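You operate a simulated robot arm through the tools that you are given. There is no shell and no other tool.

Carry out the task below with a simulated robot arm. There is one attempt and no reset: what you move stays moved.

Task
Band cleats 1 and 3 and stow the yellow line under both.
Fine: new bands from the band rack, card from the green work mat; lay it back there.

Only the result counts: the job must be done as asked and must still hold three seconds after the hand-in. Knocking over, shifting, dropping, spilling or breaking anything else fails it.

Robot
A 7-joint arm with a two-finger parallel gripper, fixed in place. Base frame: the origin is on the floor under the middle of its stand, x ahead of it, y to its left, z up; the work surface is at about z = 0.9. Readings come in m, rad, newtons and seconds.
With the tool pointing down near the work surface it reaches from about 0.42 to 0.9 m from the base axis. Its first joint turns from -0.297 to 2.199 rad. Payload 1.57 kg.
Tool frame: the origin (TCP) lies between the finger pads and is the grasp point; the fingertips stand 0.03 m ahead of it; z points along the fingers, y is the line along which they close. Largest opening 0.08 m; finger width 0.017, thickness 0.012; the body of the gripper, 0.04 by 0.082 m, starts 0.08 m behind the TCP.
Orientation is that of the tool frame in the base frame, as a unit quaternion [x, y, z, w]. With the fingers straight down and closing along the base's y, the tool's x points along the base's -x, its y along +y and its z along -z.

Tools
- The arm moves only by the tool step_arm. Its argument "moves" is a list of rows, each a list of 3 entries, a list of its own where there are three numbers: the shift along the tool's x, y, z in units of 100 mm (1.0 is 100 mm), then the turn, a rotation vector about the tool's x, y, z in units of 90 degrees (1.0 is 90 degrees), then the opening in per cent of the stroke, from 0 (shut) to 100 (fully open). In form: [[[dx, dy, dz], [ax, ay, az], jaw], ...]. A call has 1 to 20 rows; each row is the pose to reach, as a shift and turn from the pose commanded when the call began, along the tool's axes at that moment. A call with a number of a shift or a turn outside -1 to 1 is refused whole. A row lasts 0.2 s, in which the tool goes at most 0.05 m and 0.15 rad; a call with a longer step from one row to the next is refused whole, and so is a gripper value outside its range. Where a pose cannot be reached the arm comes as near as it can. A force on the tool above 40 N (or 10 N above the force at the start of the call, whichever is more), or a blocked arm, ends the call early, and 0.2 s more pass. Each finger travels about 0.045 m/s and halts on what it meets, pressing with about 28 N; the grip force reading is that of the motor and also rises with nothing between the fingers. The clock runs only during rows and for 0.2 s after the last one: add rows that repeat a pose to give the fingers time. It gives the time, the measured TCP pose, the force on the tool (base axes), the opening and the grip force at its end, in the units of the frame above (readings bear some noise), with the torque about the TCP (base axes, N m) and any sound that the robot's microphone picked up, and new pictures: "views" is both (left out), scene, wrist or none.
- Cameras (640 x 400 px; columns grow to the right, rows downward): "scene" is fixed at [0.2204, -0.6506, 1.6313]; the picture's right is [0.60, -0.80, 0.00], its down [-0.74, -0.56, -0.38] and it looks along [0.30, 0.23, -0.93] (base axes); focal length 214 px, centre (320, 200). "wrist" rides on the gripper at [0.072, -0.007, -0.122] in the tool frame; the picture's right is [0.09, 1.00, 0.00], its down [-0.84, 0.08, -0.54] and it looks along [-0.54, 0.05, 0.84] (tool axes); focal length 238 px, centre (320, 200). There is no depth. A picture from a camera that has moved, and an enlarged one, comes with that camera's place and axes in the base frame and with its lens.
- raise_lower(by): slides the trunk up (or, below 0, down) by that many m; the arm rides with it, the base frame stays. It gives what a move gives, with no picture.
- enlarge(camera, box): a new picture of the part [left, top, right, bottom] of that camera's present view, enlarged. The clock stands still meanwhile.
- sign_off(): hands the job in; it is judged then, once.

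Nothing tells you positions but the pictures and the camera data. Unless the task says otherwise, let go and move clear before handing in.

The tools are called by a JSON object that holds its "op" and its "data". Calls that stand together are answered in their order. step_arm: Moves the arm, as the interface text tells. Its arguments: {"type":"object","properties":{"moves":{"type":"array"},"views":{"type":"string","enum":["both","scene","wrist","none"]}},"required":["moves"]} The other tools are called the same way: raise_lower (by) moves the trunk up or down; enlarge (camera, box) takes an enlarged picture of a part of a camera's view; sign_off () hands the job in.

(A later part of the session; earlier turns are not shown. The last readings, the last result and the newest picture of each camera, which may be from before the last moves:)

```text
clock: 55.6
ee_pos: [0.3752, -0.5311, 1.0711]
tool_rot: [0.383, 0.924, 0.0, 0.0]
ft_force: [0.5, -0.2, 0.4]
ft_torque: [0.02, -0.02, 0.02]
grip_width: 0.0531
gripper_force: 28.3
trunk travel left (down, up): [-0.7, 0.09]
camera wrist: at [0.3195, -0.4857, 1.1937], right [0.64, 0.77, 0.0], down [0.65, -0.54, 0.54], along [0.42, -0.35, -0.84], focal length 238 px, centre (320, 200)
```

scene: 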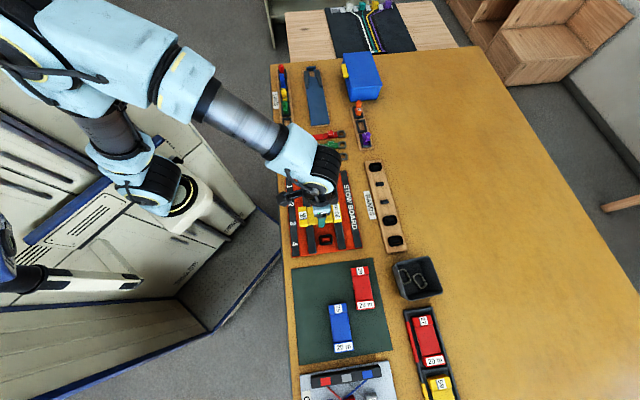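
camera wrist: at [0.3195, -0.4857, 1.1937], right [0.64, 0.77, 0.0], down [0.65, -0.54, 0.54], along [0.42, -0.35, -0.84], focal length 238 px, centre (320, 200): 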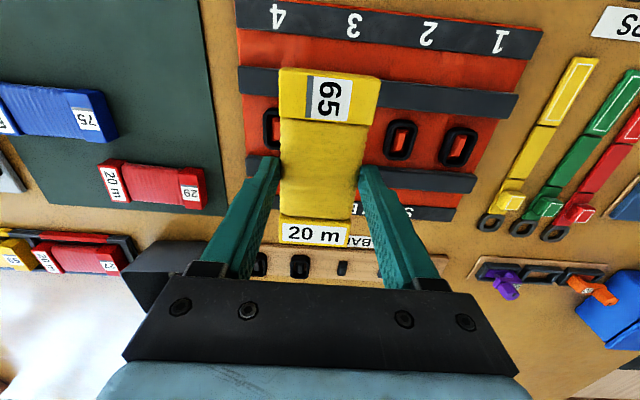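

The card's length matches the outer width of the two rails, with its end blocks over the rails and the wound line over the cleat. I'll take it above cleat 1.

{"op": "step_arm", "data": {"moves": [[[-0.03, 0.22, 0], [0, 0, 0], 45], [[-0.06, 0.44, 0], [0, 0, 0], 45], [[-0.09, 0.66, 0], [0, 0, 0], 45], [[-0.116, 0.88, 0], [0, 0, 0], 45]], "views": "none"}}

{"op": "step_arm", "data": {"moves": [[[0, 0.2, 0], [0, 0, 0], 45], [[0, 0.4, 0], [0, 0, 0], 45], [[0, 0.6, 0], [0, 0, 0], 45], [[0, 0.8, 0.1], [0, 0, 0], 45], [[0, 0.8, 0.3], [0, 0, 0], 45], [[0, 0.8, 0.5], [0, 0, 0], 45]], "views": "both"}}

{"op": "enlarge", "data": {"camera": "wrist", "box": [180, 20, 460, 250]}}

{"op": "enlarge", "data": {"camera": "scene", "box": [270, 150, 410, 260]}}

```text
clock: 56.6
ee_pos: [0.4452, -0.4746, 1.0704]
tool_rot: [0.382, 0.924, 0.001, 0.0]
ft_force: [-0.5, -0.6, -1.6]
ft_torque: [-0.01, -0.02, 0.0]
grip_width: 0.0532
gripper_force: 27.9
trunk travel left (down, up): [-0.7, 0.09]
```

```text
clock: 58.0
ee_pos: [0.5026, -0.4203, 1.0196]
tool_rot: [0.382, 0.924, 0.0, 0.0]
ft_force: [-1.2, 0.3, -0.5]
ft_torque: [-0.02, 0.0, -0.02]
grip_width: 0.0533
gripper_force: 28.6
trunk travel left (down, up): [-0.7, 0.09]
camera wrist: at [0.4476, -0.3742, 1.1421], right [0.64, 0.77, 0.0], down [0.65, -0.54, 0.54], along [0.42, -0.35, -0.84], focal length 238 px, centre (320, 200)
```

scene: 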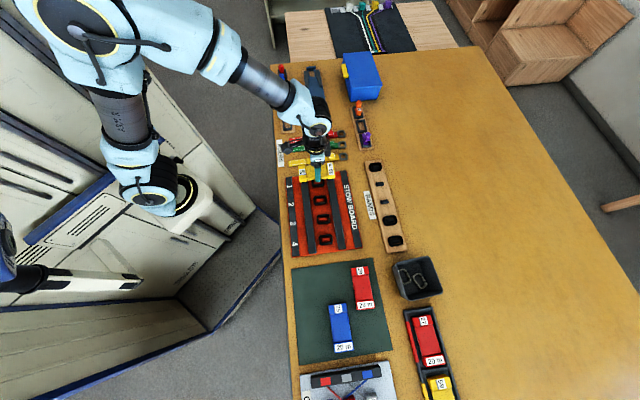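
wrist: 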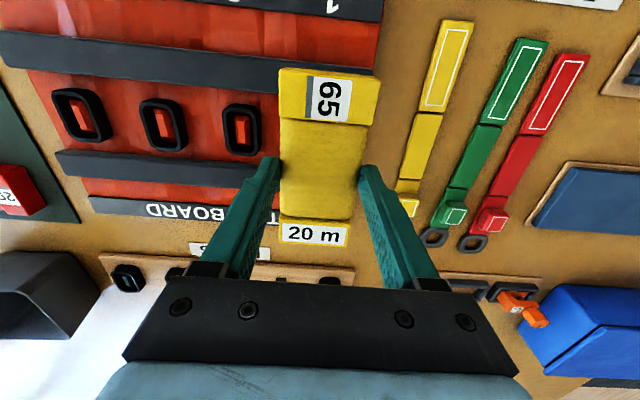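

```text
1.74 times, centred on (320, 135) of wrist
camera zoom: at [0.4476, -0.3742, 1.1421], right [0.64, 0.77, 0.0], down [0.65, -0.54, 0.54], along [0.42, -0.35, -0.84], focal length 414 px, centre (320, 313)
```

zoom: 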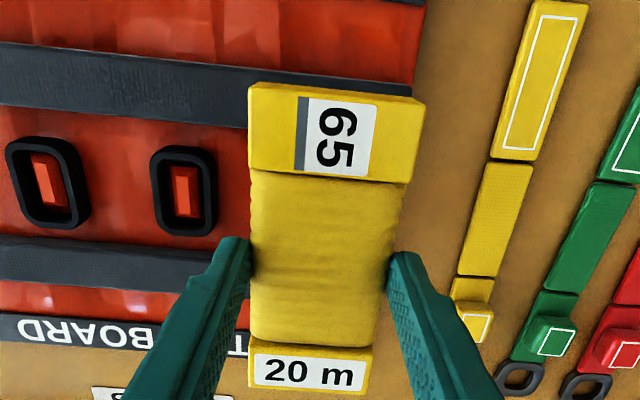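

```text
3.64 times, centred on (340, 205) of scene
camera zoom: at [0.2204, -0.6506, 1.6313], right [0.6, -0.8, 0.0], down [-0.74, -0.56, -0.38], along [0.3, 0.23, -0.93], focal length 780 px, centre (247, 182)
```

zoom: 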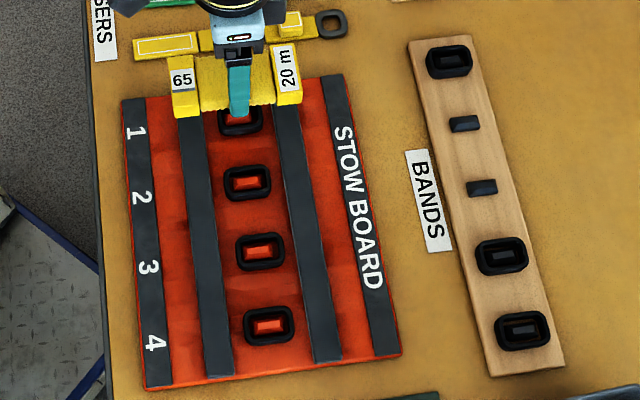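

The end blocks line up with the rails in the scene view, so the card bridges them over cleat 1. I'll lower gently and watch for contact force or sounds.

{"op": "step_arm", "data": {"moves": [[[0, 0, 0.1], [0, 0, 0], 45], [[0, 0, 0.2], [0, 0, 0], 45], [[0, 0, 0.27], [0, 0, 0], 45], [[0, 0, 0.32], [0, 0, 0], 45], [[0, 0, 0.36], [0, 0, 0], 45], [[0, 0, 0.4], [0, 0, 0], 45]], "views": "both"}}

{"op": "enlarge", "data": {"camera": "scene", "box": [270, 150, 410, 260]}}

```text
clock: 59.4
ee_pos: [0.5027, -0.4211, 0.9811]
tool_rot: [0.382, 0.924, 0.0, 0.0]
ft_force: [0.8, -0.1, -0.1]
ft_torque: [-0.06, -0.01, 0.02]
grip_width: 0.0532
gripper_force: 28.6
trunk travel left (down, up): [-0.7, 0.09]
camera wrist: at [0.4462, -0.3747, 1.1026], right [0.64, 0.77, 0.0], down [0.65, -0.54, 0.54], along [0.42, -0.35, -0.84], focal length 238 px, centre (320, 200)
```

scene: 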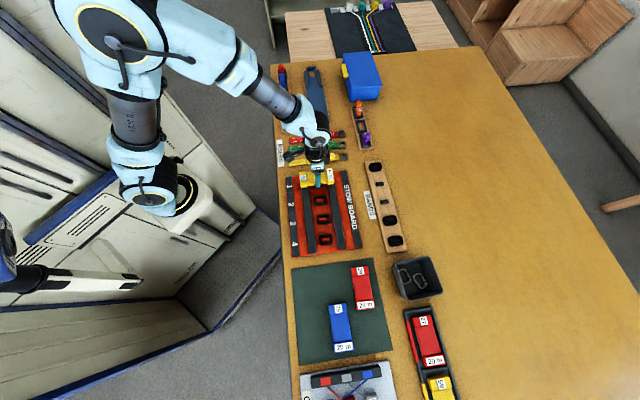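
wrist: 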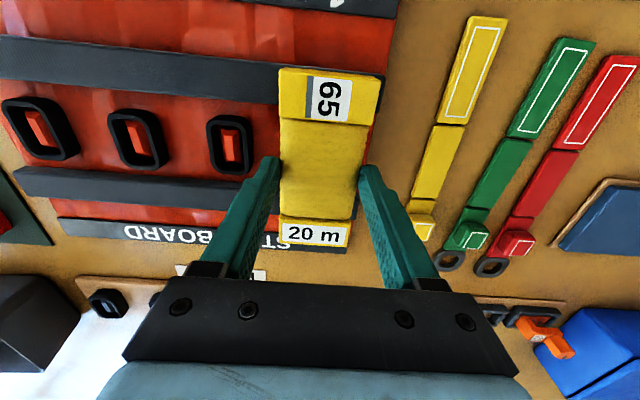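

```text
3.64 times, centred on (340, 205) of scene
camera zoom: at [0.2204, -0.6506, 1.6313], right [0.6, -0.8, 0.0], down [-0.74, -0.56, -0.38], along [0.3, 0.23, -0.93], focal length 780 px, centre (247, 182)
```

zoom: 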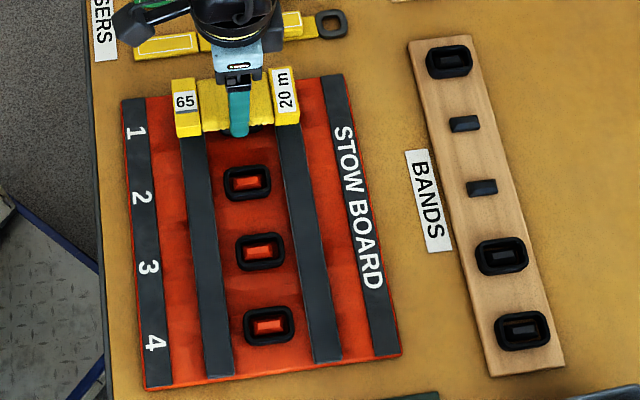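

No contact yet at a card underside of about z 0.942. I'll continue in 2 mm steps.

{"op": "step_arm", "data": {"moves": [[[0, 0, 0.02], [0, 0, 0], 45], [[0, 0, 0.04], [0, 0, 0], 45], [[0, 0, 0.06], [0, 0, 0], 45], [[0, 0, 0.06], [0, 0, 0], 45]], "views": "none"}}

{"op": "step_arm", "data": {"moves": [[[0, 0, 0.015], [0, 0, 0], 45], [[0, 0, 0.03], [0, 0, 0], 45], [[0, 0, 0.045], [0, 0, 0], 45], [[0, 0, 0.045], [0, 0, 0], 45]], "views": "none"}}

```text
clock: 60.4
ee_pos: [0.5013, -0.4199, 0.9737]
tool_rot: [0.383, 0.924, -0.001, 0.0]
ft_force: [-0.1, 0.3, 0.3]
ft_torque: [-0.04, -0.01, 0.0]
grip_width: 0.0532
gripper_force: 28.6
trunk travel left (down, up): [-0.7, 0.09]
```

```text
clock: 61.4
ee_pos: [0.5015, -0.4203, 0.9705]
tool_rot: [0.382, 0.924, -0.001, 0.001]
ft_force: [0.2, 1.2, -0.6]
ft_torque: [0.02, -0.03, 0.0]
grip_width: 0.0531
gripper_force: 27.5
trunk travel left (down, up): [-0.7, 0.09]
```

Still free at an underside of about 0.931. I'll continue down with small steps and keep watching.

{"op": "step_arm", "data": {"moves": [[[0, 0, 0.015], [0, 0, 0], 45], [[0, 0, 0.03], [0, 0, 0], 45], [[0, 0, 0.03], [0, 0, 0], 45]], "views": "both"}}

{"op": "enlarge", "data": {"camera": "wrist", "box": [180, 40, 460, 250]}}

{"op": "enlarge", "data": {"camera": "scene", "box": [285, 155, 355, 205]}}

```text
clock: 62.2
ee_pos: [0.5029, -0.4206, 0.9674]
tool_rot: [0.382, 0.924, 0.0, -0.001]
ft_force: [-0.8, 0.2, -1.3]
ft_torque: [-0.02, -0.01, 0.05]
grip_width: 0.0532
gripper_force: 28.3
trunk travel left (down, up): [-0.7, 0.09]
camera wrist: at [0.4456, -0.3748, 1.0895], right [0.64, 0.77, 0.0], down [0.65, -0.54, 0.54], along [0.42, -0.35, -0.84], focal length 238 px, centre (320, 200)
```

scene: 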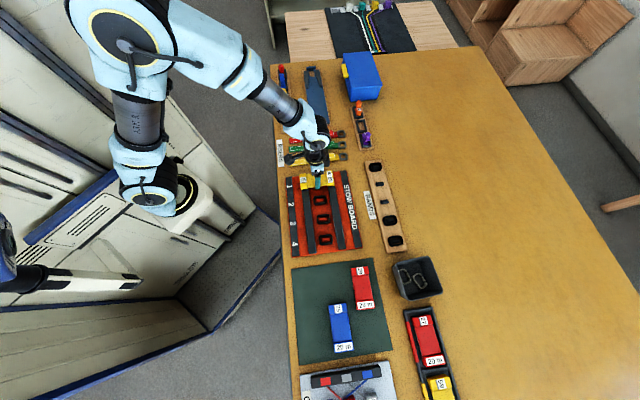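
wrist: 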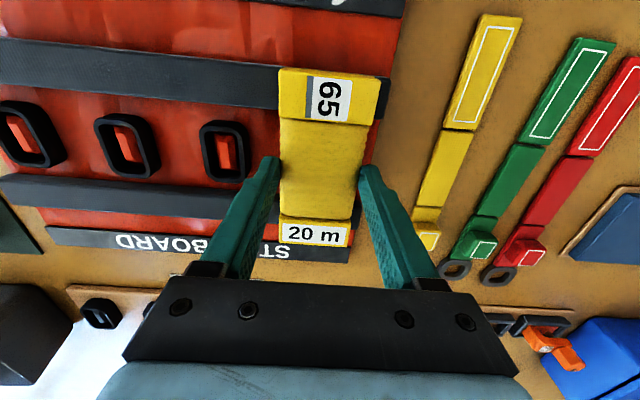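

```text
1.90 times, centred on (320, 145) of wrist
camera zoom: at [0.4456, -0.3748, 1.0895], right [0.64, 0.77, 0.0], down [0.65, -0.54, 0.54], along [0.42, -0.35, -0.84], focal length 454 px, centre (320, 305)
```

zoom: 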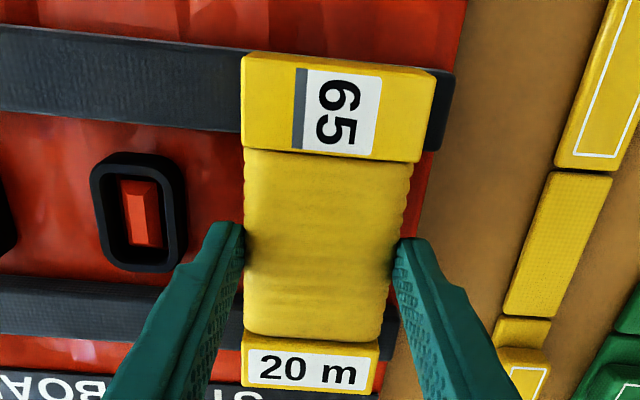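

```text
8.00 times, centred on (320, 180) of scene
camera zoom: at [0.2204, -0.6506, 1.6313], right [0.6, -0.8, 0.0], down [-0.74, -0.56, -0.38], along [0.3, 0.23, -0.93], focal length 1716 px, centre (320, 360)
```

zoom: 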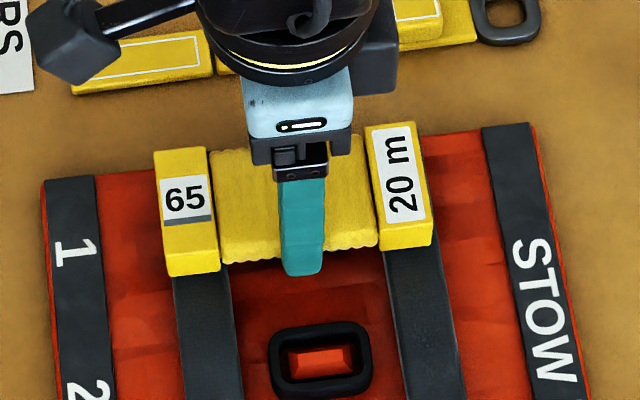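

The end blocks match the rail widths exactly. I'll keep lowering until the card rests on the rails.

{"op": "step_arm", "data": {"moves": [[[0, 0, 0.01], [0, 0, 0], 45], [[0, 0, 0.02], [0, 0, 0], 45], [[0, 0, 0.03], [0, 0, 0], 45], [[0, 0, 0.03], [0, 0, 0], 45]], "views": "none"}}

{"op": "step_arm", "data": {"moves": [[[0, 0, 0.01], [0, 0, 0], 45], [[0, 0, 0.02], [0, 0, 0], 45], [[0, 0, 0.03], [0, 0, 0], 45], [[0, 0, 0.03], [0, 0, 0], 45]], "views": "none"}}

```text
clock: 63.2
ee_pos: [0.5015, -0.4203, 0.9648]
tool_rot: [0.383, 0.924, 0.0, 0.0]
ft_force: [0.9, 0.7, -1.1]
ft_torque: [0.01, 0.0, 0.0]
grip_width: 0.0531
gripper_force: 27.9
trunk travel left (down, up): [-0.7, 0.09]
```

```text
clock: 64.2
ee_pos: [0.5022, -0.4204, 0.962]
tool_rot: [0.382, 0.924, 0.0, 0.0]
ft_force: [-3.8, 0.9, 11.0]
ft_torque: [0.31, 0.35, 0.05]
grip_width: 0.0529
gripper_force: 28.1
trunk travel left (down, up): [-0.7, 0.09]
```

Contact at TCP z ≈ 0.962: 11 N, mostly on the near "65" end, so the card is on the rails. I'll look for any change.

{"op": "enlarge", "data": {"camera": "wrist", "box": [180, 40, 460, 250]}}

{"op": "enlarge", "data": {"camera": "scene", "box": [285, 155, 355, 205]}}

```text
1.90 times, centred on (320, 145) of wrist
camera zoom: at [0.4457, -0.3744, 1.0836], right [0.64, 0.77, 0.0], down [0.65, -0.54, 0.54], along [0.42, -0.35, -0.84], focal length 454 px, centre (320, 305)
```

zoom: 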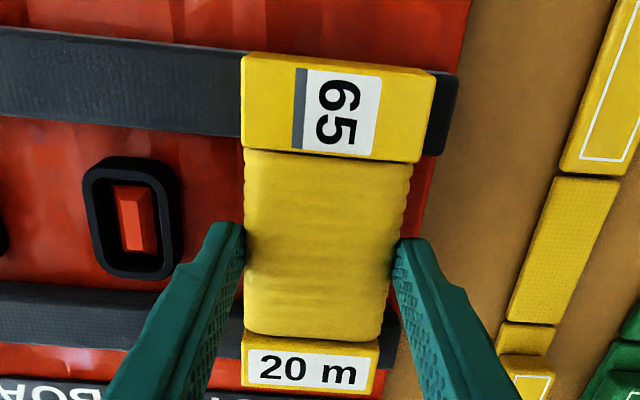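

```text
8.00 times, centred on (320, 180) of scene
camera zoom: at [0.2204, -0.6506, 1.6313], right [0.6, -0.8, 0.0], down [-0.74, -0.56, -0.38], along [0.3, 0.23, -0.93], focal length 1716 px, centre (320, 360)
```

zoom: 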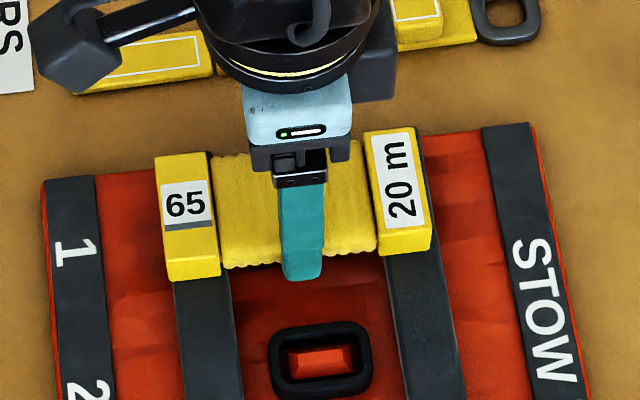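

No visible change yet. I'll press about 1 mm more with a short dwell and check for a sound or force change.

{"op": "step_arm", "data": {"moves": [[[0, 0, 0.01], [0, 0, 0], 45], [[0, 0, 0.01], [0, 0, 0], 45], [[0, 0, 0.01], [0, 0, 0], 45], [[0, 0, 0.01], [0, 0, 0], 45], [[0, 0, 0.01], [0, 0, 0], 45]], "views": "none"}}

```text
clock: 65.4
ee_pos: [0.5027, -0.4203, 0.9608]
tool_rot: [0.382, 0.924, 0.0, 0.0]
ft_force: [-2.2, -2.8, 22.2]
ft_torque: [-0.12, 0.01, -0.02]
grip_width: 0.053
gripper_force: 28.0
trunk travel left (down, up): [-0.7, 0.09]
```

Now both ends carry evenly (22 N, no torque), so the card is flat on the rails. I'll raise it 15 mm and see whether a strand of line was left under the band.

{"op": "step_arm", "data": {"moves": [[[0, 0, -0.02], [0, 0, 0], 45], [[0, 0, -0.06], [0, 0, 0], 45], [[0, 0, -0.12], [0, 0, 0], 45], [[0, 0, -0.2], [0, 0, 0], 45], [[0, 0, -0.3], [0, 0, 0], 45]], "views": "both"}}

{"op": "enlarge", "data": {"camera": "wrist", "box": [180, 40, 460, 250]}}

{"op": "enlarge", "data": {"camera": "scene", "box": [285, 155, 355, 205]}}

```text
clock: 66.6
ee_pos: [0.5038, -0.42, 0.9894]
tool_rot: [0.383, 0.924, 0.0, 0.0]
ft_force: [0.8, -0.3, -1.5]
ft_torque: [0.04, 0.04, 0.01]
grip_width: 0.0531
gripper_force: 28.1
trunk travel left (down, up): [-0.7, 0.09]
camera wrist: at [0.4462, -0.3741, 1.1117], right [0.64, 0.77, 0.0], down [0.65, -0.54, 0.54], along [0.42, -0.35, -0.84], focal length 238 px, centre (320, 200)
```

scene: 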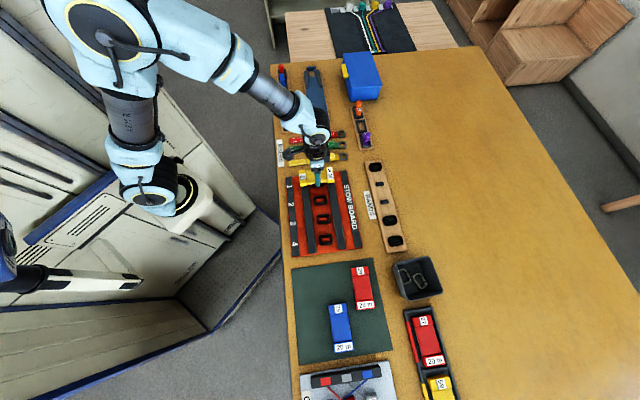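
wrist: 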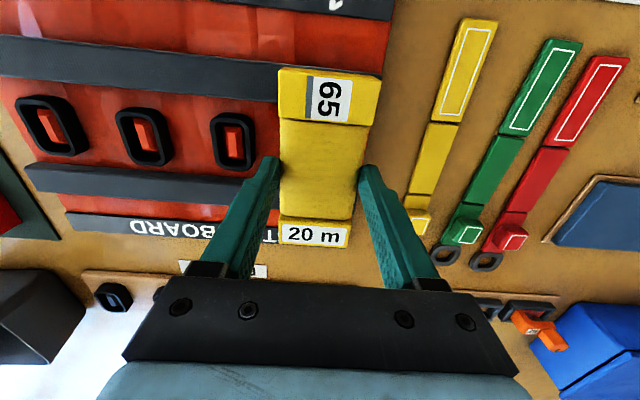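

```text
1.90 times, centred on (320, 145) of wrist
camera zoom: at [0.4462, -0.3741, 1.1117], right [0.64, 0.77, 0.0], down [0.65, -0.54, 0.54], along [0.42, -0.35, -0.84], focal length 454 px, centre (320, 305)
```

zoom: 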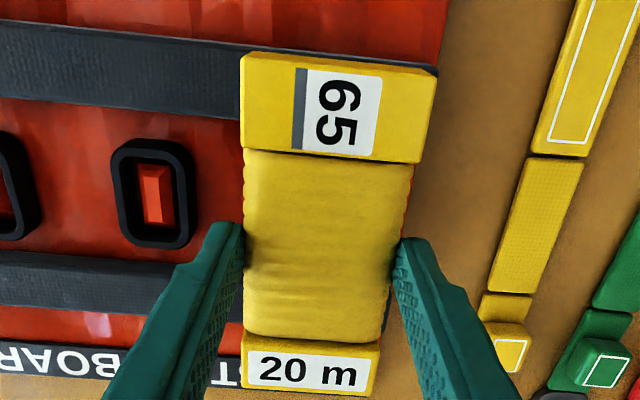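

```text
8.00 times, centred on (320, 180) of scene
camera zoom: at [0.2204, -0.6506, 1.6313], right [0.6, -0.8, 0.0], down [-0.74, -0.56, -0.38], along [0.3, 0.23, -0.93], focal length 1716 px, centre (320, 360)
```

zoom: 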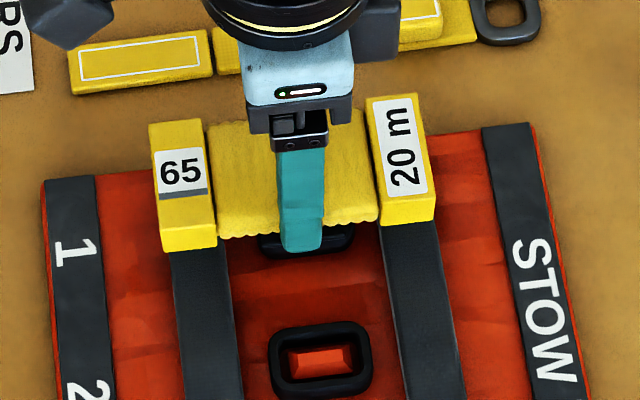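

The cleat is hidden by the card. I'll rise and shift 90 mm toward cleat 3 so I can see cleat 1.

{"op": "step_arm", "data": {"moves": [[[0, 0, -0.2], [0, 0, 0], 45], [[0, -0.2, -0.4], [0, 0, 0], 45], [[0, -0.4, -0.5], [0, 0, 0], 45], [[0, -0.65, -0.5], [0, 0, 0], 45], [[0, -0.9, -0.5], [0, 0, 0], 45]], "views": "both"}}

{"op": "enlarge", "data": {"camera": "wrist", "box": [360, 40, 560, 220]}}

{"op": "enlarge", "data": {"camera": "scene", "box": [285, 155, 365, 225]}}

```text
clock: 67.8
ee_pos: [0.4391, -0.483, 1.0396]
tool_rot: [0.382, 0.924, 0.001, 0.0]
ft_force: [0.1, -0.1, -0.6]
ft_torque: [0.0, 0.03, 0.0]
grip_width: 0.0531
gripper_force: 28.0
trunk travel left (down, up): [-0.7, 0.09]
camera wrist: at [0.3827, -0.4372, 1.1618], right [0.64, 0.77, 0.0], down [0.65, -0.54, 0.54], along [0.42, -0.35, -0.84], focal length 238 px, centre (320, 200)
```

scene: 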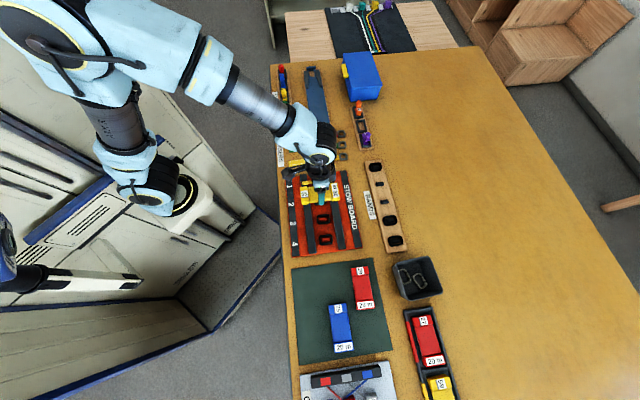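
wrist: 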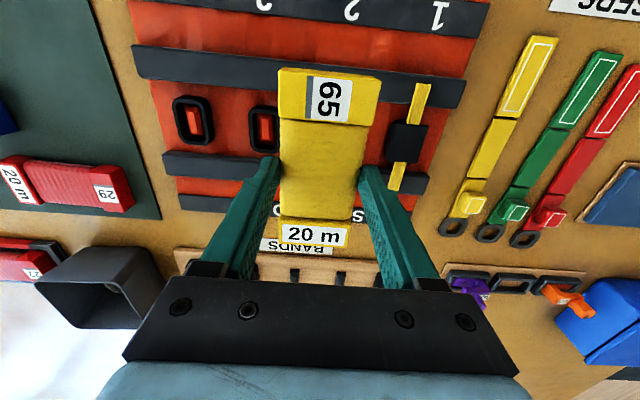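

```text
2.22 times, centred on (460, 130) of wrist
camera zoom: at [0.3827, -0.4372, 1.1618], right [0.64, 0.77, 0.0], down [0.65, -0.54, 0.54], along [0.42, -0.35, -0.84], focal length 530 px, centre (9, 356)
```

zoom: 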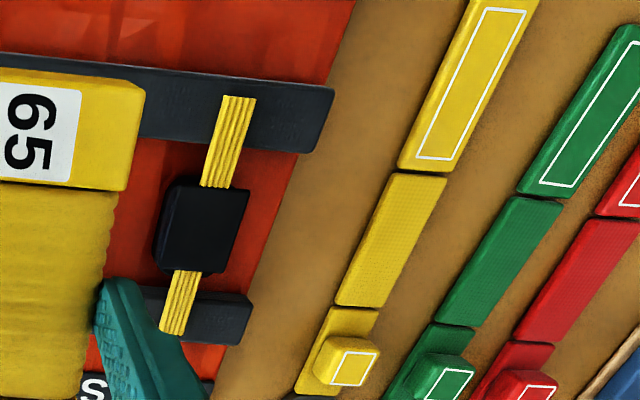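

```text
5.71 times, centred on (325, 190) of scene
camera zoom: at [0.2204, -0.6506, 1.6313], right [0.6, -0.8, 0.0], down [-0.74, -0.56, -0.38], along [0.3, 0.23, -0.93], focal length 1226 px, centre (291, 257)
```

zoom: 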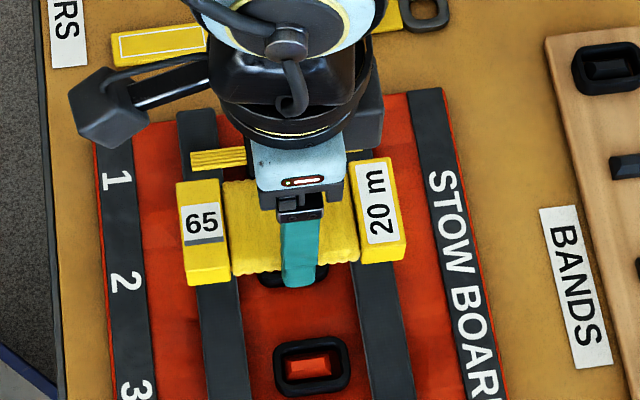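

It worked: a strand of yellow line is now stowed under the band on cleat 1, with its ends on both rails. I'll repeat at cleat 3 (n ≈ 0.6535, e ≈ -0.086), passing cleat 2 high.

{"op": "step_arm", "data": {"moves": [[[0, -0.2, 0], [0, 0, 0], 45], [[-0.01, -0.4, 0], [0, 0, 0], 45], [[-0.015, -0.55, 0], [0, 0, 0], 45], [[-0.015, -0.55, 0.0], [0, 0, 0], 45], [[-0.015, -0.55, 0.15], [0, 0, 0], 45], [[-0.015, -0.55, 0.3], [0, 0, 0], 45]], "views": "both"}}

{"op": "enlarge", "data": {"camera": "scene", "box": [280, 160, 370, 260]}}

{"op": "enlarge", "data": {"camera": "wrist", "box": [180, 40, 560, 250]}}

```text
clock: 69.2
ee_pos: [0.3988, -0.5229, 1.0091]
tool_rot: [0.383, 0.924, 0.0, 0.0]
ft_force: [0.3, 1.2, -0.7]
ft_torque: [0.0, 0.0, 0.0]
grip_width: 0.053
gripper_force: 28.3
trunk travel left (down, up): [-0.7, 0.09]
camera wrist: at [0.3441, -0.4777, 1.1316], right [0.64, 0.77, 0.0], down [0.65, -0.54, 0.54], along [0.42, -0.35, -0.84], focal length 238 px, centre (320, 200)
```

scene: 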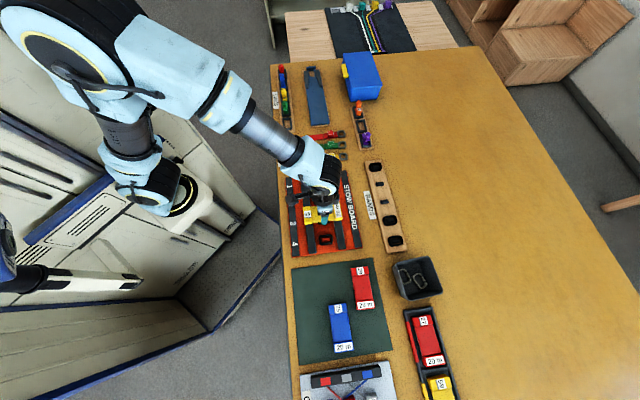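
wrist: 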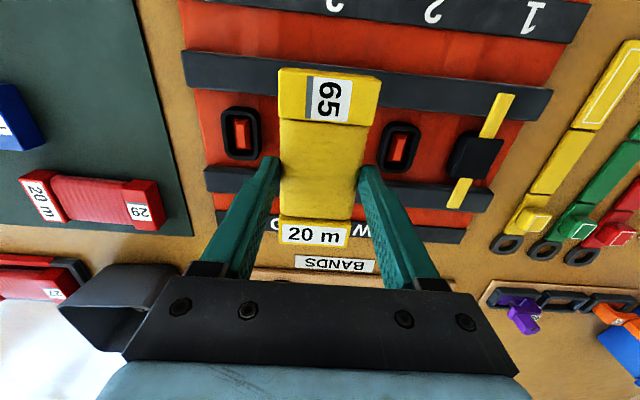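

```text
4.00 times, centred on (325, 210) of scene
camera zoom: at [0.2204, -0.6506, 1.6313], right [0.6, -0.8, 0.0], down [-0.74, -0.56, -0.38], along [0.3, 0.23, -0.93], focal length 858 px, centre (300, 160)
```

zoom: 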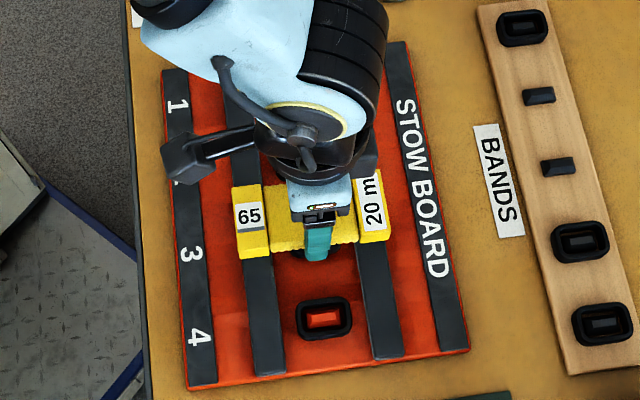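

```text
1.68 times, centred on (370, 145) of wrist
camera zoom: at [0.3441, -0.4777, 1.1316], right [0.64, 0.77, 0.0], down [0.65, -0.54, 0.54], along [0.42, -0.35, -0.84], focal length 401 px, centre (236, 293)
```

zoom: 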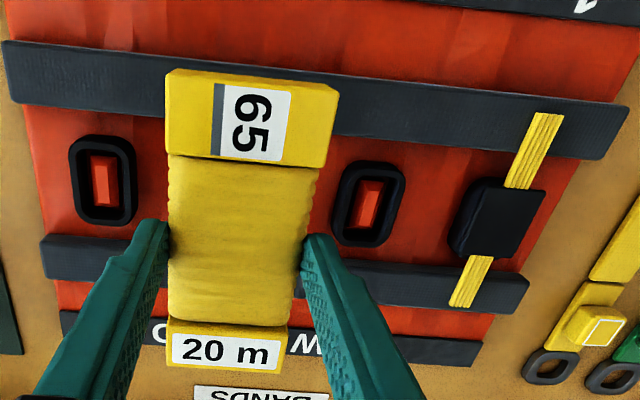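

The card is over cleat 3, with cleats 2 and 4 symmetric on either side. I'll make a fine correction (+1.5 mm along y, 1 mm outward) and lower to just above the rails.

{"op": "step_arm", "data": {"moves": [[[-0.01, 0.015, 0.1], [0, 0, 0], 45], [[-0.01, 0.015, 0.2], [0, 0, 0], 45], [[-0.01, 0.015, 0.3], [0, 0, 0], 45], [[-0.01, 0.015, 0.38], [0, 0, 0], 45], [[-0.01, 0.015, 0.42], [0, 0, 0], 45], [[-0.01, 0.015, 0.43], [0, 0, 0], 45]], "views": "both"}}

{"op": "enlarge", "data": {"camera": "scene", "box": [280, 170, 370, 260]}}

{"op": "enlarge", "data": {"camera": "wrist", "box": [180, 40, 560, 250]}}

```text
clock: 70.6
ee_pos: [0.4032, -0.5224, 0.9671]
tool_rot: [0.383, 0.924, -0.001, 0.0]
ft_force: [0.5, 0.5, -0.8]
ft_torque: [0.0, 0.0, 0.02]
grip_width: 0.0531
gripper_force: 28.0
trunk travel left (down, up): [-0.7, 0.09]
camera wrist: at [0.3458, -0.4774, 1.0894], right [0.64, 0.77, 0.0], down [0.65, -0.54, 0.54], along [0.42, -0.35, -0.84], focal length 238 px, centre (320, 200)
```

scene: 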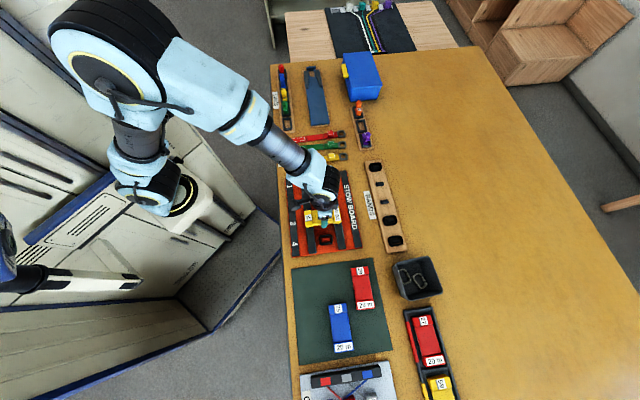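
wrist: 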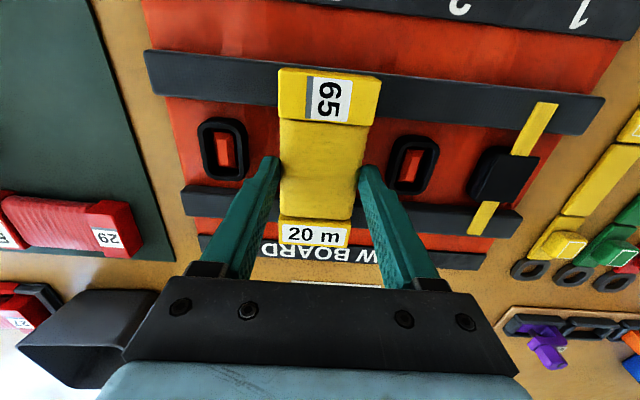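

```text
4.44 times, centred on (325, 215) of scene
camera zoom: at [0.2204, -0.6506, 1.6313], right [0.6, -0.8, 0.0], down [-0.74, -0.56, -0.38], along [0.3, 0.23, -0.93], focal length 953 px, centre (298, 133)
```

zoom: 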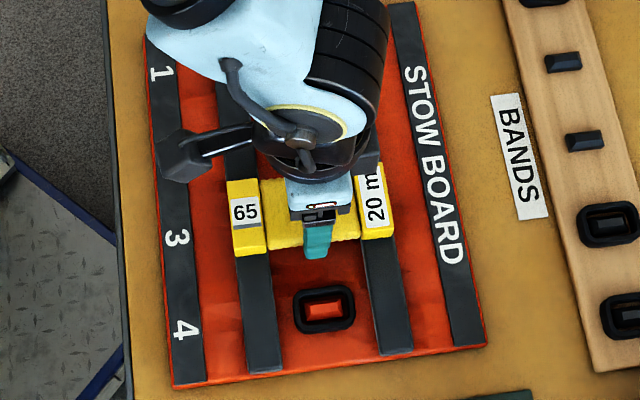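

```text
1.68 times, centred on (370, 145) of wrist
camera zoom: at [0.3458, -0.4774, 1.0894], right [0.64, 0.77, 0.0], down [0.65, -0.54, 0.54], along [0.42, -0.35, -0.84], focal length 401 px, centre (236, 293)
```

zoom: 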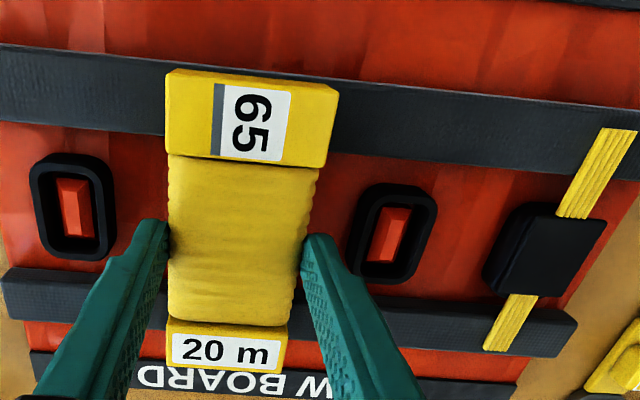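

Everything is lined up with clearance to the neighbouring bands. I'll lower the last 6 mm onto the rails.

{"op": "step_arm", "data": {"moves": [[[0, 0, 0.015], [0, 0, 0], 45], [[0, 0, 0.03], [0, 0, 0], 45], [[0, 0, 0.045], [0, 0, 0], 45], [[0, 0, 0.055], [0, 0, 0], 45], [[0, 0, 0.055], [0, 0, 0], 45]], "views": "none"}}

```text
clock: 71.8
ee_pos: [0.4017, -0.5226, 0.9616]
tool_rot: [0.383, 0.924, 0.001, 0.0]
ft_force: [-0.6, -1.3, -0.6]
ft_torque: [0.02, 0.03, 0.01]
grip_width: 0.053
gripper_force: 28.3
trunk travel left (down, up): [-0.7, 0.09]
```

No contact force yet, so I'll go down another 1–2 mm.

{"op": "step_arm", "data": {"moves": [[[0, 0, 0.008], [0, 0, 0], 45], [[0, 0, 0.016], [0, 0, 0], 45], [[0, 0, 0.016], [0, 0, 0], 45], [[0, 0, 0.016], [0, 0, 0], 45]], "views": "none"}}

```text
clock: 72.8
ee_pos: [0.4019, -0.5236, 0.9602]
tool_rot: [0.382, 0.924, 0.0, 0.002]
ft_force: [-0.1, 0.2, 11.7]
ft_torque: [0.02, -0.01, 0.02]
grip_width: 0.0528
gripper_force: 28.1
trunk travel left (down, up): [-0.7, 0.09]
```

The card rests evenly at 12 N. I'll press slightly more with a dwell, as on cleat 1, and then rise.

{"op": "step_arm", "data": {"moves": [[[0, 0, 0.007], [0, 0, 0], 45], [[0, 0, 0.007], [0, 0, 0], 45], [[0, 0, 0.007], [0, 0, 0], 45], [[0, 0, 0.007], [0, 0, 0], 45], [[0, 0, 0.007], [0, 0, 0], 45]], "views": "none"}}

{"op": "step_arm", "data": {"moves": [[[0, 0, -0.02], [0, 0, 0], 45], [[0, 0, -0.06], [0, 0, 0], 45], [[0, 0, -0.15], [0, 0, 0], 45], [[0, 0, -0.35], [0, 0, 0], 45], [[0, 0, -0.6], [0, 0, 0], 45], [[0, 0, -0.8], [0, 0, 0], 45], [[0, 0, -1.0], [0, 0, 0], 45]], "views": "wrist"}}

{"op": "step_arm", "data": {"moves": [[[0.05, -0.25, 0], [0, 0, 0], 45], [[0.1, -0.5, 0], [0, 0, 0], 45], [[0.15, -0.75, 0], [0, 0, 0], 45], [[0.2, -1.0, 0], [0, 0, 0], 45]], "views": "both"}}

{"op": "enlarge", "data": {"camera": "scene", "box": [280, 160, 370, 260]}}

{"op": "enlarge", "data": {"camera": "wrist", "box": [350, 60, 600, 250]}}

```text
clock: 74.0
ee_pos: [0.4021, -0.5232, 0.9598]
tool_rot: [0.382, 0.924, -0.001, 0.002]
ft_force: [0.9, -3.0, 22.2]
ft_torque: [-0.14, -0.06, 0.02]
grip_width: 0.0526
gripper_force: 28.7
trunk travel left (down, up): [-0.7, 0.09]
```

```text
clock: 75.6
ee_pos: [0.4012, -0.524, 1.0584]
tool_rot: [0.383, 0.924, 0.0, 0.0]
ft_force: [-0.3, -0.2, -1.8]
ft_torque: [-0.01, -0.01, -0.02]
grip_width: 0.0531
gripper_force: 28.2
trunk travel left (down, up): [-0.7, 0.09]
camera wrist: at [0.3457, -0.4782, 1.1823], right [0.64, 0.77, 0.0], down [0.65, -0.54, 0.54], along [0.42, -0.35, -0.84], focal length 238 px, centre (320, 200)
```

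wrist: 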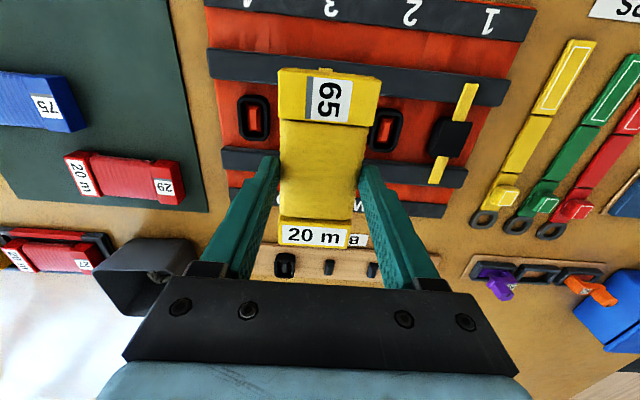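

```text
clock: 76.6
ee_pos: [0.3165, -0.581, 1.061]
tool_rot: [0.384, 0.924, 0.001, 0.0]
ft_force: [1.0, -0.3, -0.2]
ft_torque: [0.0, 0.05, 0.04]
grip_width: 0.053
gripper_force: 28.2
trunk travel left (down, up): [-0.7, 0.09]
camera wrist: at [0.261, -0.5347, 1.1828], right [0.64, 0.77, 0.0], down [0.65, -0.54, 0.54], along [0.42, -0.35, -0.84], focal length 238 px, centre (320, 200)
```

scene: 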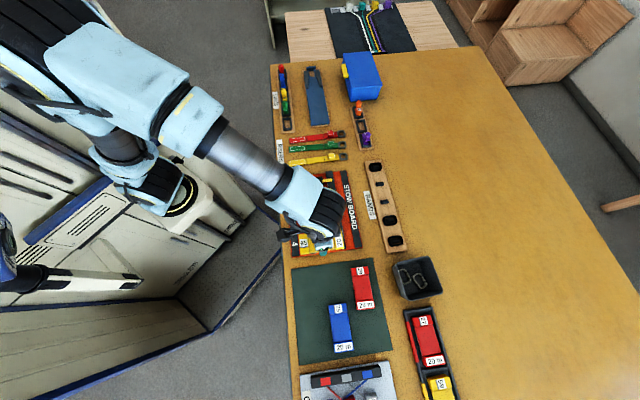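
wrist: 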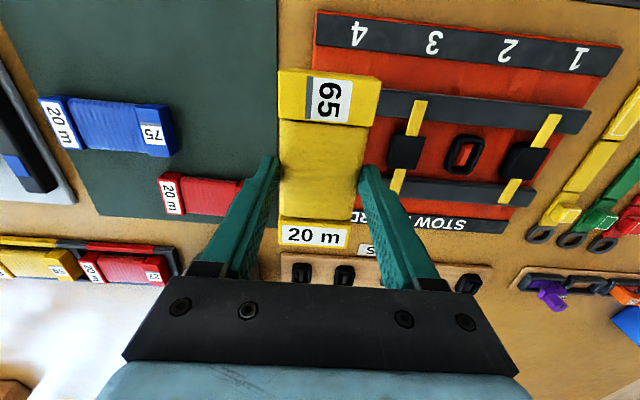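

```text
4.00 times, centred on (325, 210) of scene
camera zoom: at [0.2204, -0.6506, 1.6313], right [0.6, -0.8, 0.0], down [-0.74, -0.56, -0.38], along [0.3, 0.23, -0.93], focal length 858 px, centre (300, 160)
```

zoom: 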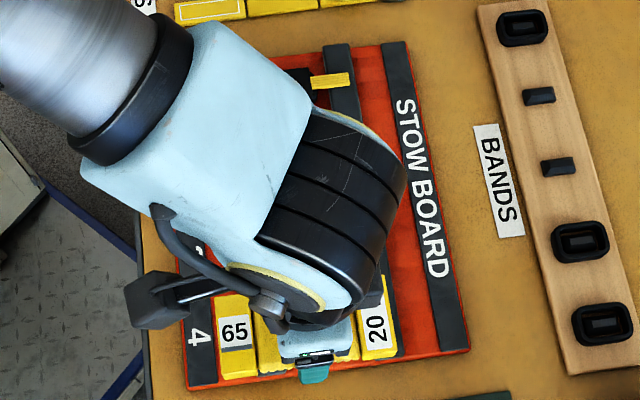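

```text
2.11 times, centred on (475, 155) of wrist
camera zoom: at [0.261, -0.5347, 1.1828], right [0.64, 0.77, 0.0], down [0.65, -0.54, 0.54], along [0.42, -0.35, -0.84], focal length 502 px, centre (-6, 295)
```

zoom: 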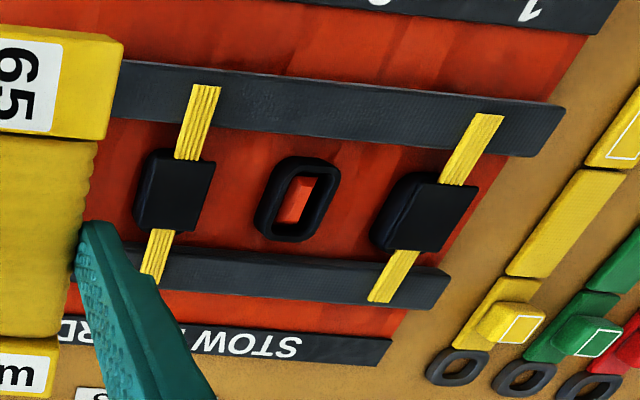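

Both strands are stowed, on cleats 1 and 3, and cleat 2 is untouched. Now I take the card back above its original spot on the green mat and turn it back.

{"op": "step_arm", "data": {"moves": [[[0.13, -0.25, 0], [0, 0, 0], 45], [[0.26, -0.5, 0], [0, 0, 0], 45], [[0.4, -0.75, 0], [0, 0, 0], 45], [[0.54, -1.0, 0], [0, 0, 0], 45]], "views": "none"}}

{"op": "step_arm", "data": {"moves": [[[0, -0.06, 0], [0, 0, 0.09], 45], [[0, -0.12, 0], [0, 0, 0.18], 45], [[0, -0.18, 0], [0, 0, 0.27], 45], [[0, -0.237, 0], [0, 0, 0.36], 45], [[0, -0.237, 0], [0, 0, 0.45], 45], [[0, -0.237, 0], [0, 0, 0.54], 45], [[0, -0.237, 0], [0, 0, 0.63], 45], [[0, -0.237, 0], [0, 0, 0.72], 45], [[0, -0.237, 0], [0, 0, 0.81], 45], [[0, -0.237, 0], [0, 0, 0.9], 45], [[0, -0.237, 0], [0, 0, 0.97], 45], [[0, -0.237, 0], [0, 0, 0.97], 45]], "views": "both"}}

```text
clock: 77.6
ee_pos: [0.2101, -0.6131, 1.0595]
tool_rot: [0.383, 0.924, 0.0, 0.0]
ft_force: [0.1, -0.8, -1.4]
ft_torque: [-0.01, 0.03, 0.04]
grip_width: 0.0531
gripper_force: 28.0
trunk travel left (down, up): [-0.7, 0.09]
```

```text
clock: 80.2
ee_pos: [0.1926, -0.6301, 1.0582]
tool_rot: [0.915, 0.404, 0.0, 0.0]
ft_force: [0.6, -0.1, -0.7]
ft_torque: [0.03, 0.0, 0.02]
grip_width: 0.0532
gripper_force: 27.7
trunk travel left (down, up): [-0.7, 0.09]
camera wrist: at [0.2349, -0.5722, 1.1808], right [0.8, -0.6, 0.0], down [-0.51, -0.67, 0.54], along [-0.33, -0.43, -0.84], focal length 238 px, centre (320, 200)
```

scene: 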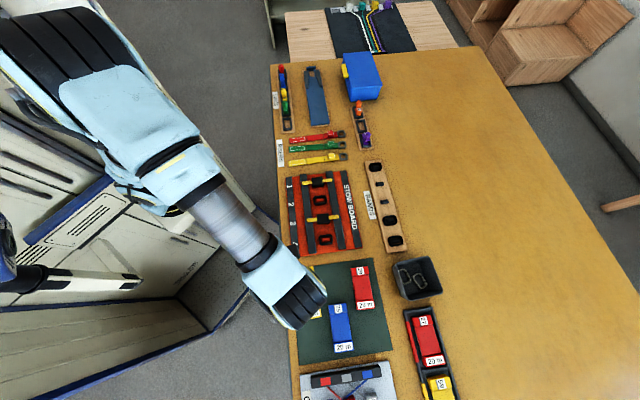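
wrist: 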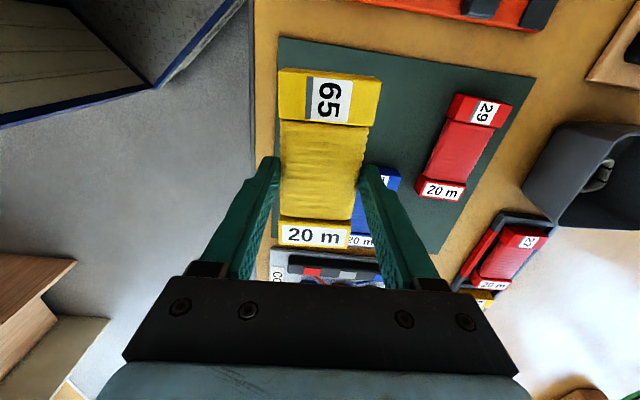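

I'm back over the original spot. I'll lower the card to just above the mat, then ease it down to contact.

{"op": "step_arm", "data": {"moves": [[[0, 0, 0.2], [0, 0, 0], 45], [[0, 0, 0.4], [0, 0, 0], 45], [[0, 0, 0.6], [0, 0, 0], 45], [[0, 0, 0.8], [0, 0, 0], 45], [[0, 0, 0.98], [0, 0, 0], 45]], "views": "wrist"}}

{"op": "step_arm", "data": {"moves": [[[0, 0, 0.05], [0, 0, 0], 45], [[0, 0, 0.1], [0, 0, 0], 45], [[0, 0, 0.14], [0, 0, 0], 45], [[0, 0, 0.165], [0, 0, 0], 45], [[0, 0, 0.165], [0, 0, 0], 45]], "views": "none"}}

```text
clock: 81.4
ee_pos: [0.1931, -0.6289, 0.9613]
tool_rot: [0.915, 0.404, 0.0, 0.0]
ft_force: [-0.2, -0.3, -0.7]
ft_torque: [-0.01, 0.0, 0.01]
grip_width: 0.0527
gripper_force: 28.2
trunk travel left (down, up): [-0.7, 0.09]
camera wrist: at [0.2349, -0.5716, 1.0836], right [0.8, -0.6, 0.0], down [-0.51, -0.67, 0.54], along [-0.33, -0.43, -0.84], focal length 238 px, centre (320, 200)
```

wrist: 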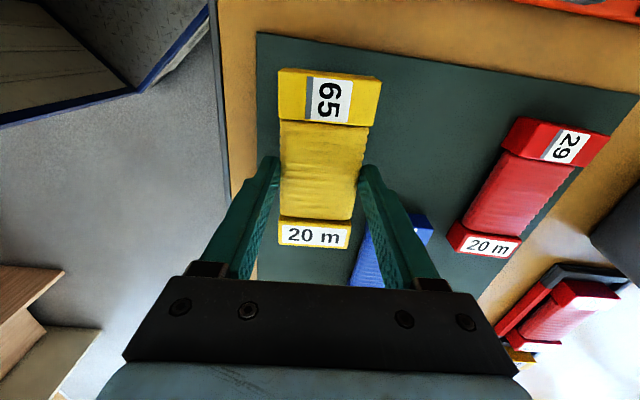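

```text
clock: 82.6
ee_pos: [0.1914, -0.6294, 0.9464]
tool_rot: [0.915, 0.405, 0.0, 0.0]
ft_force: [-0.4, -0.8, -0.5]
ft_torque: [-0.06, -0.01, 0.01]
grip_width: 0.0531
gripper_force: 28.2
trunk travel left (down, up): [-0.7, 0.09]
```

About 5 mm left. I'll ease down in 1 mm steps until I feel the mat.

{"op": "step_arm", "data": {"moves": [[[0, 0, 0.01], [0, 0, 0], 45], [[0, 0, 0.02], [0, 0, 0], 45], [[0, 0, 0.03], [0, 0, 0], 45], [[0, 0, 0.04], [0, 0, 0], 45], [[0, 0, 0.04], [0, 0, 0], 45]], "views": "none"}}

```text
clock: 83.8
ee_pos: [0.1916, -0.6295, 0.941]
tool_rot: [0.915, 0.405, 0.0, 0.001]
ft_force: [0.2, -0.5, -0.6]
ft_torque: [-0.03, 0.02, 0.01]
grip_width: 0.0531
gripper_force: 28.5
trunk travel left (down, up): [-0.7, 0.09]
```

{"op": "step_arm", "data": {"moves": [[[0, 0, 0.006], [0, 0, 0], 45], [[0, 0, 0.012], [0, 0, 0], 45], [[0, 0, 0.018], [0, 0, 0], 45], [[0, 0, 0.018], [0, 0, 0], 45]], "views": "wrist"}}

```text
clock: 84.8
ee_pos: [0.1928, -0.6309, 0.9406]
tool_rot: [0.915, 0.404, 0.0, 0.0]
ft_force: [0.8, -0.5, -0.6]
ft_torque: [0.0, -0.04, -0.01]
grip_width: 0.0533
gripper_force: 28.0
trunk travel left (down, up): [-0.7, 0.09]
camera wrist: at [0.2344, -0.5725, 1.0613], right [0.8, -0.6, 0.0], down [-0.51, -0.67, 0.54], along [-0.33, -0.43, -0.84], focal length 238 px, centre (320, 200)
```

wrist: 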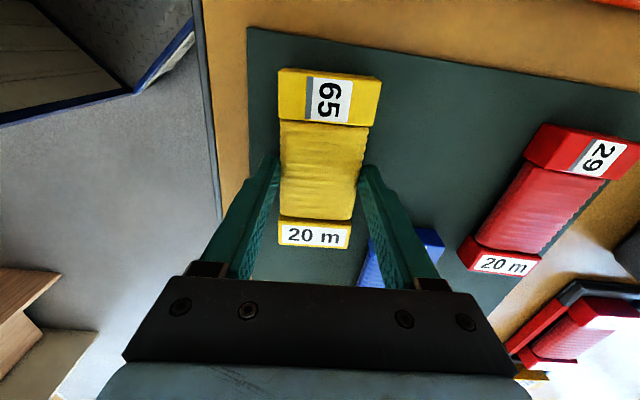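

Still no contact, so the card slid up slightly in the grip while I pressed on the rails. I'll go on by half-millimetre steps.

{"op": "step_arm", "data": {"moves": [[[0, 0, 0.005], [0, 0, 0], 45], [[0, 0, 0.01], [0, 0, 0], 45], [[0, 0, 0.01], [0, 0, 0], 45]], "views": "none"}}

```text
clock: 85.6
ee_pos: [0.1915, -0.6294, 0.9384]
tool_rot: [0.915, 0.404, 0.001, -0.001]
ft_force: [-0.2, 2.2, 5.4]
ft_torque: [-0.07, 0.3, -0.09]
grip_width: 0.0531
gripper_force: 27.8
trunk travel left (down, up): [-0.7, 0.09]
```

Contact at 5 N on one end. I'll ease 0.5 mm more to level it, then open.

{"op": "step_arm", "data": {"moves": [[[0, 0, 0.005], [0, 0, 0], 45], [[0, 0, 0.005], [0, 0, 0], 45]], "views": "none"}}

```text
clock: 86.2
ee_pos: [0.1916, -0.6308, 0.9394]
tool_rot: [0.915, 0.404, 0.0, 0.002]
ft_force: [-2.6, 3.2, 15.8]
ft_torque: [0.23, 0.16, 0.05]
grip_width: 0.0529
gripper_force: 27.8
trunk travel left (down, up): [-0.7, 0.09]
```

It's seated on the mat. I'll relieve the pressure, open the fingers, and rise straight up.

{"op": "step_arm", "data": {"moves": [[[0, 0, -0.006], [0, 0, 0], 45], [[0, 0, -0.006], [0, 0, 0], 68], [[0, 0, -0.006], [0, 0, 0], 80], [[0, 0, -0.006], [0, 0, 0], 95], [[0, 0, -0.006], [0, 0, 0], 95]], "views": "wrist"}}

{"op": "step_arm", "data": {"moves": [[[0, 0, -0.05], [0, 0, 0], 95], [[0, 0, -0.15], [0, 0, 0], 95], [[0, 0, -0.35], [0, 0, 0], 95], [[0, 0, -0.6], [0, 0, 0], 95], [[0, 0, -0.8], [0, 0, 0], 95], [[0, 0, -1.0], [0, 0, 0], 95]], "views": "both"}}

```text
clock: 87.4
ee_pos: [0.1929, -0.6297, 0.9383]
tool_rot: [0.915, 0.404, -0.001, 0.0]
ft_force: [0.1, 0.1, -0.1]
ft_torque: [-0.03, -0.04, 0.01]
grip_width: 0.0758
gripper_force: 0.1
trunk travel left (down, up): [-0.7, 0.09]
camera wrist: at [0.235, -0.5729, 1.0607], right [0.8, -0.6, 0.0], down [-0.51, -0.67, 0.54], along [-0.33, -0.43, -0.84], focal length 238 px, centre (320, 200)
```

wrist: 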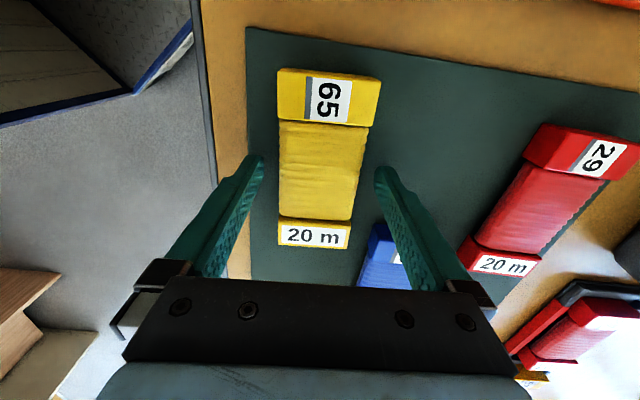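

```text
clock: 88.8
ee_pos: [0.1911, -0.6298, 1.0386]
tool_rot: [0.915, 0.404, 0.0, 0.0]
ft_force: [0.3, -0.7, 0.1]
ft_torque: [0.01, 0.0, 0.01]
grip_width: 0.0759
gripper_force: 0.0
trunk travel left (down, up): [-0.7, 0.09]
camera wrist: at [0.2348, -0.5727, 1.1604], right [0.8, -0.6, 0.0], down [-0.51, -0.67, 0.54], along [-0.33, -0.43, -0.84], focal length 238 px, centre (320, 200)
```

scene: 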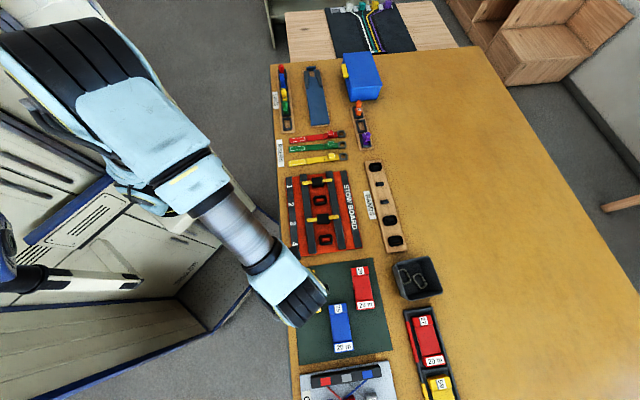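
wrist: 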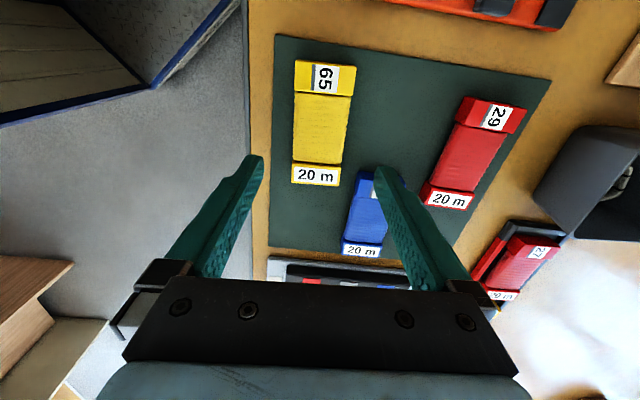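

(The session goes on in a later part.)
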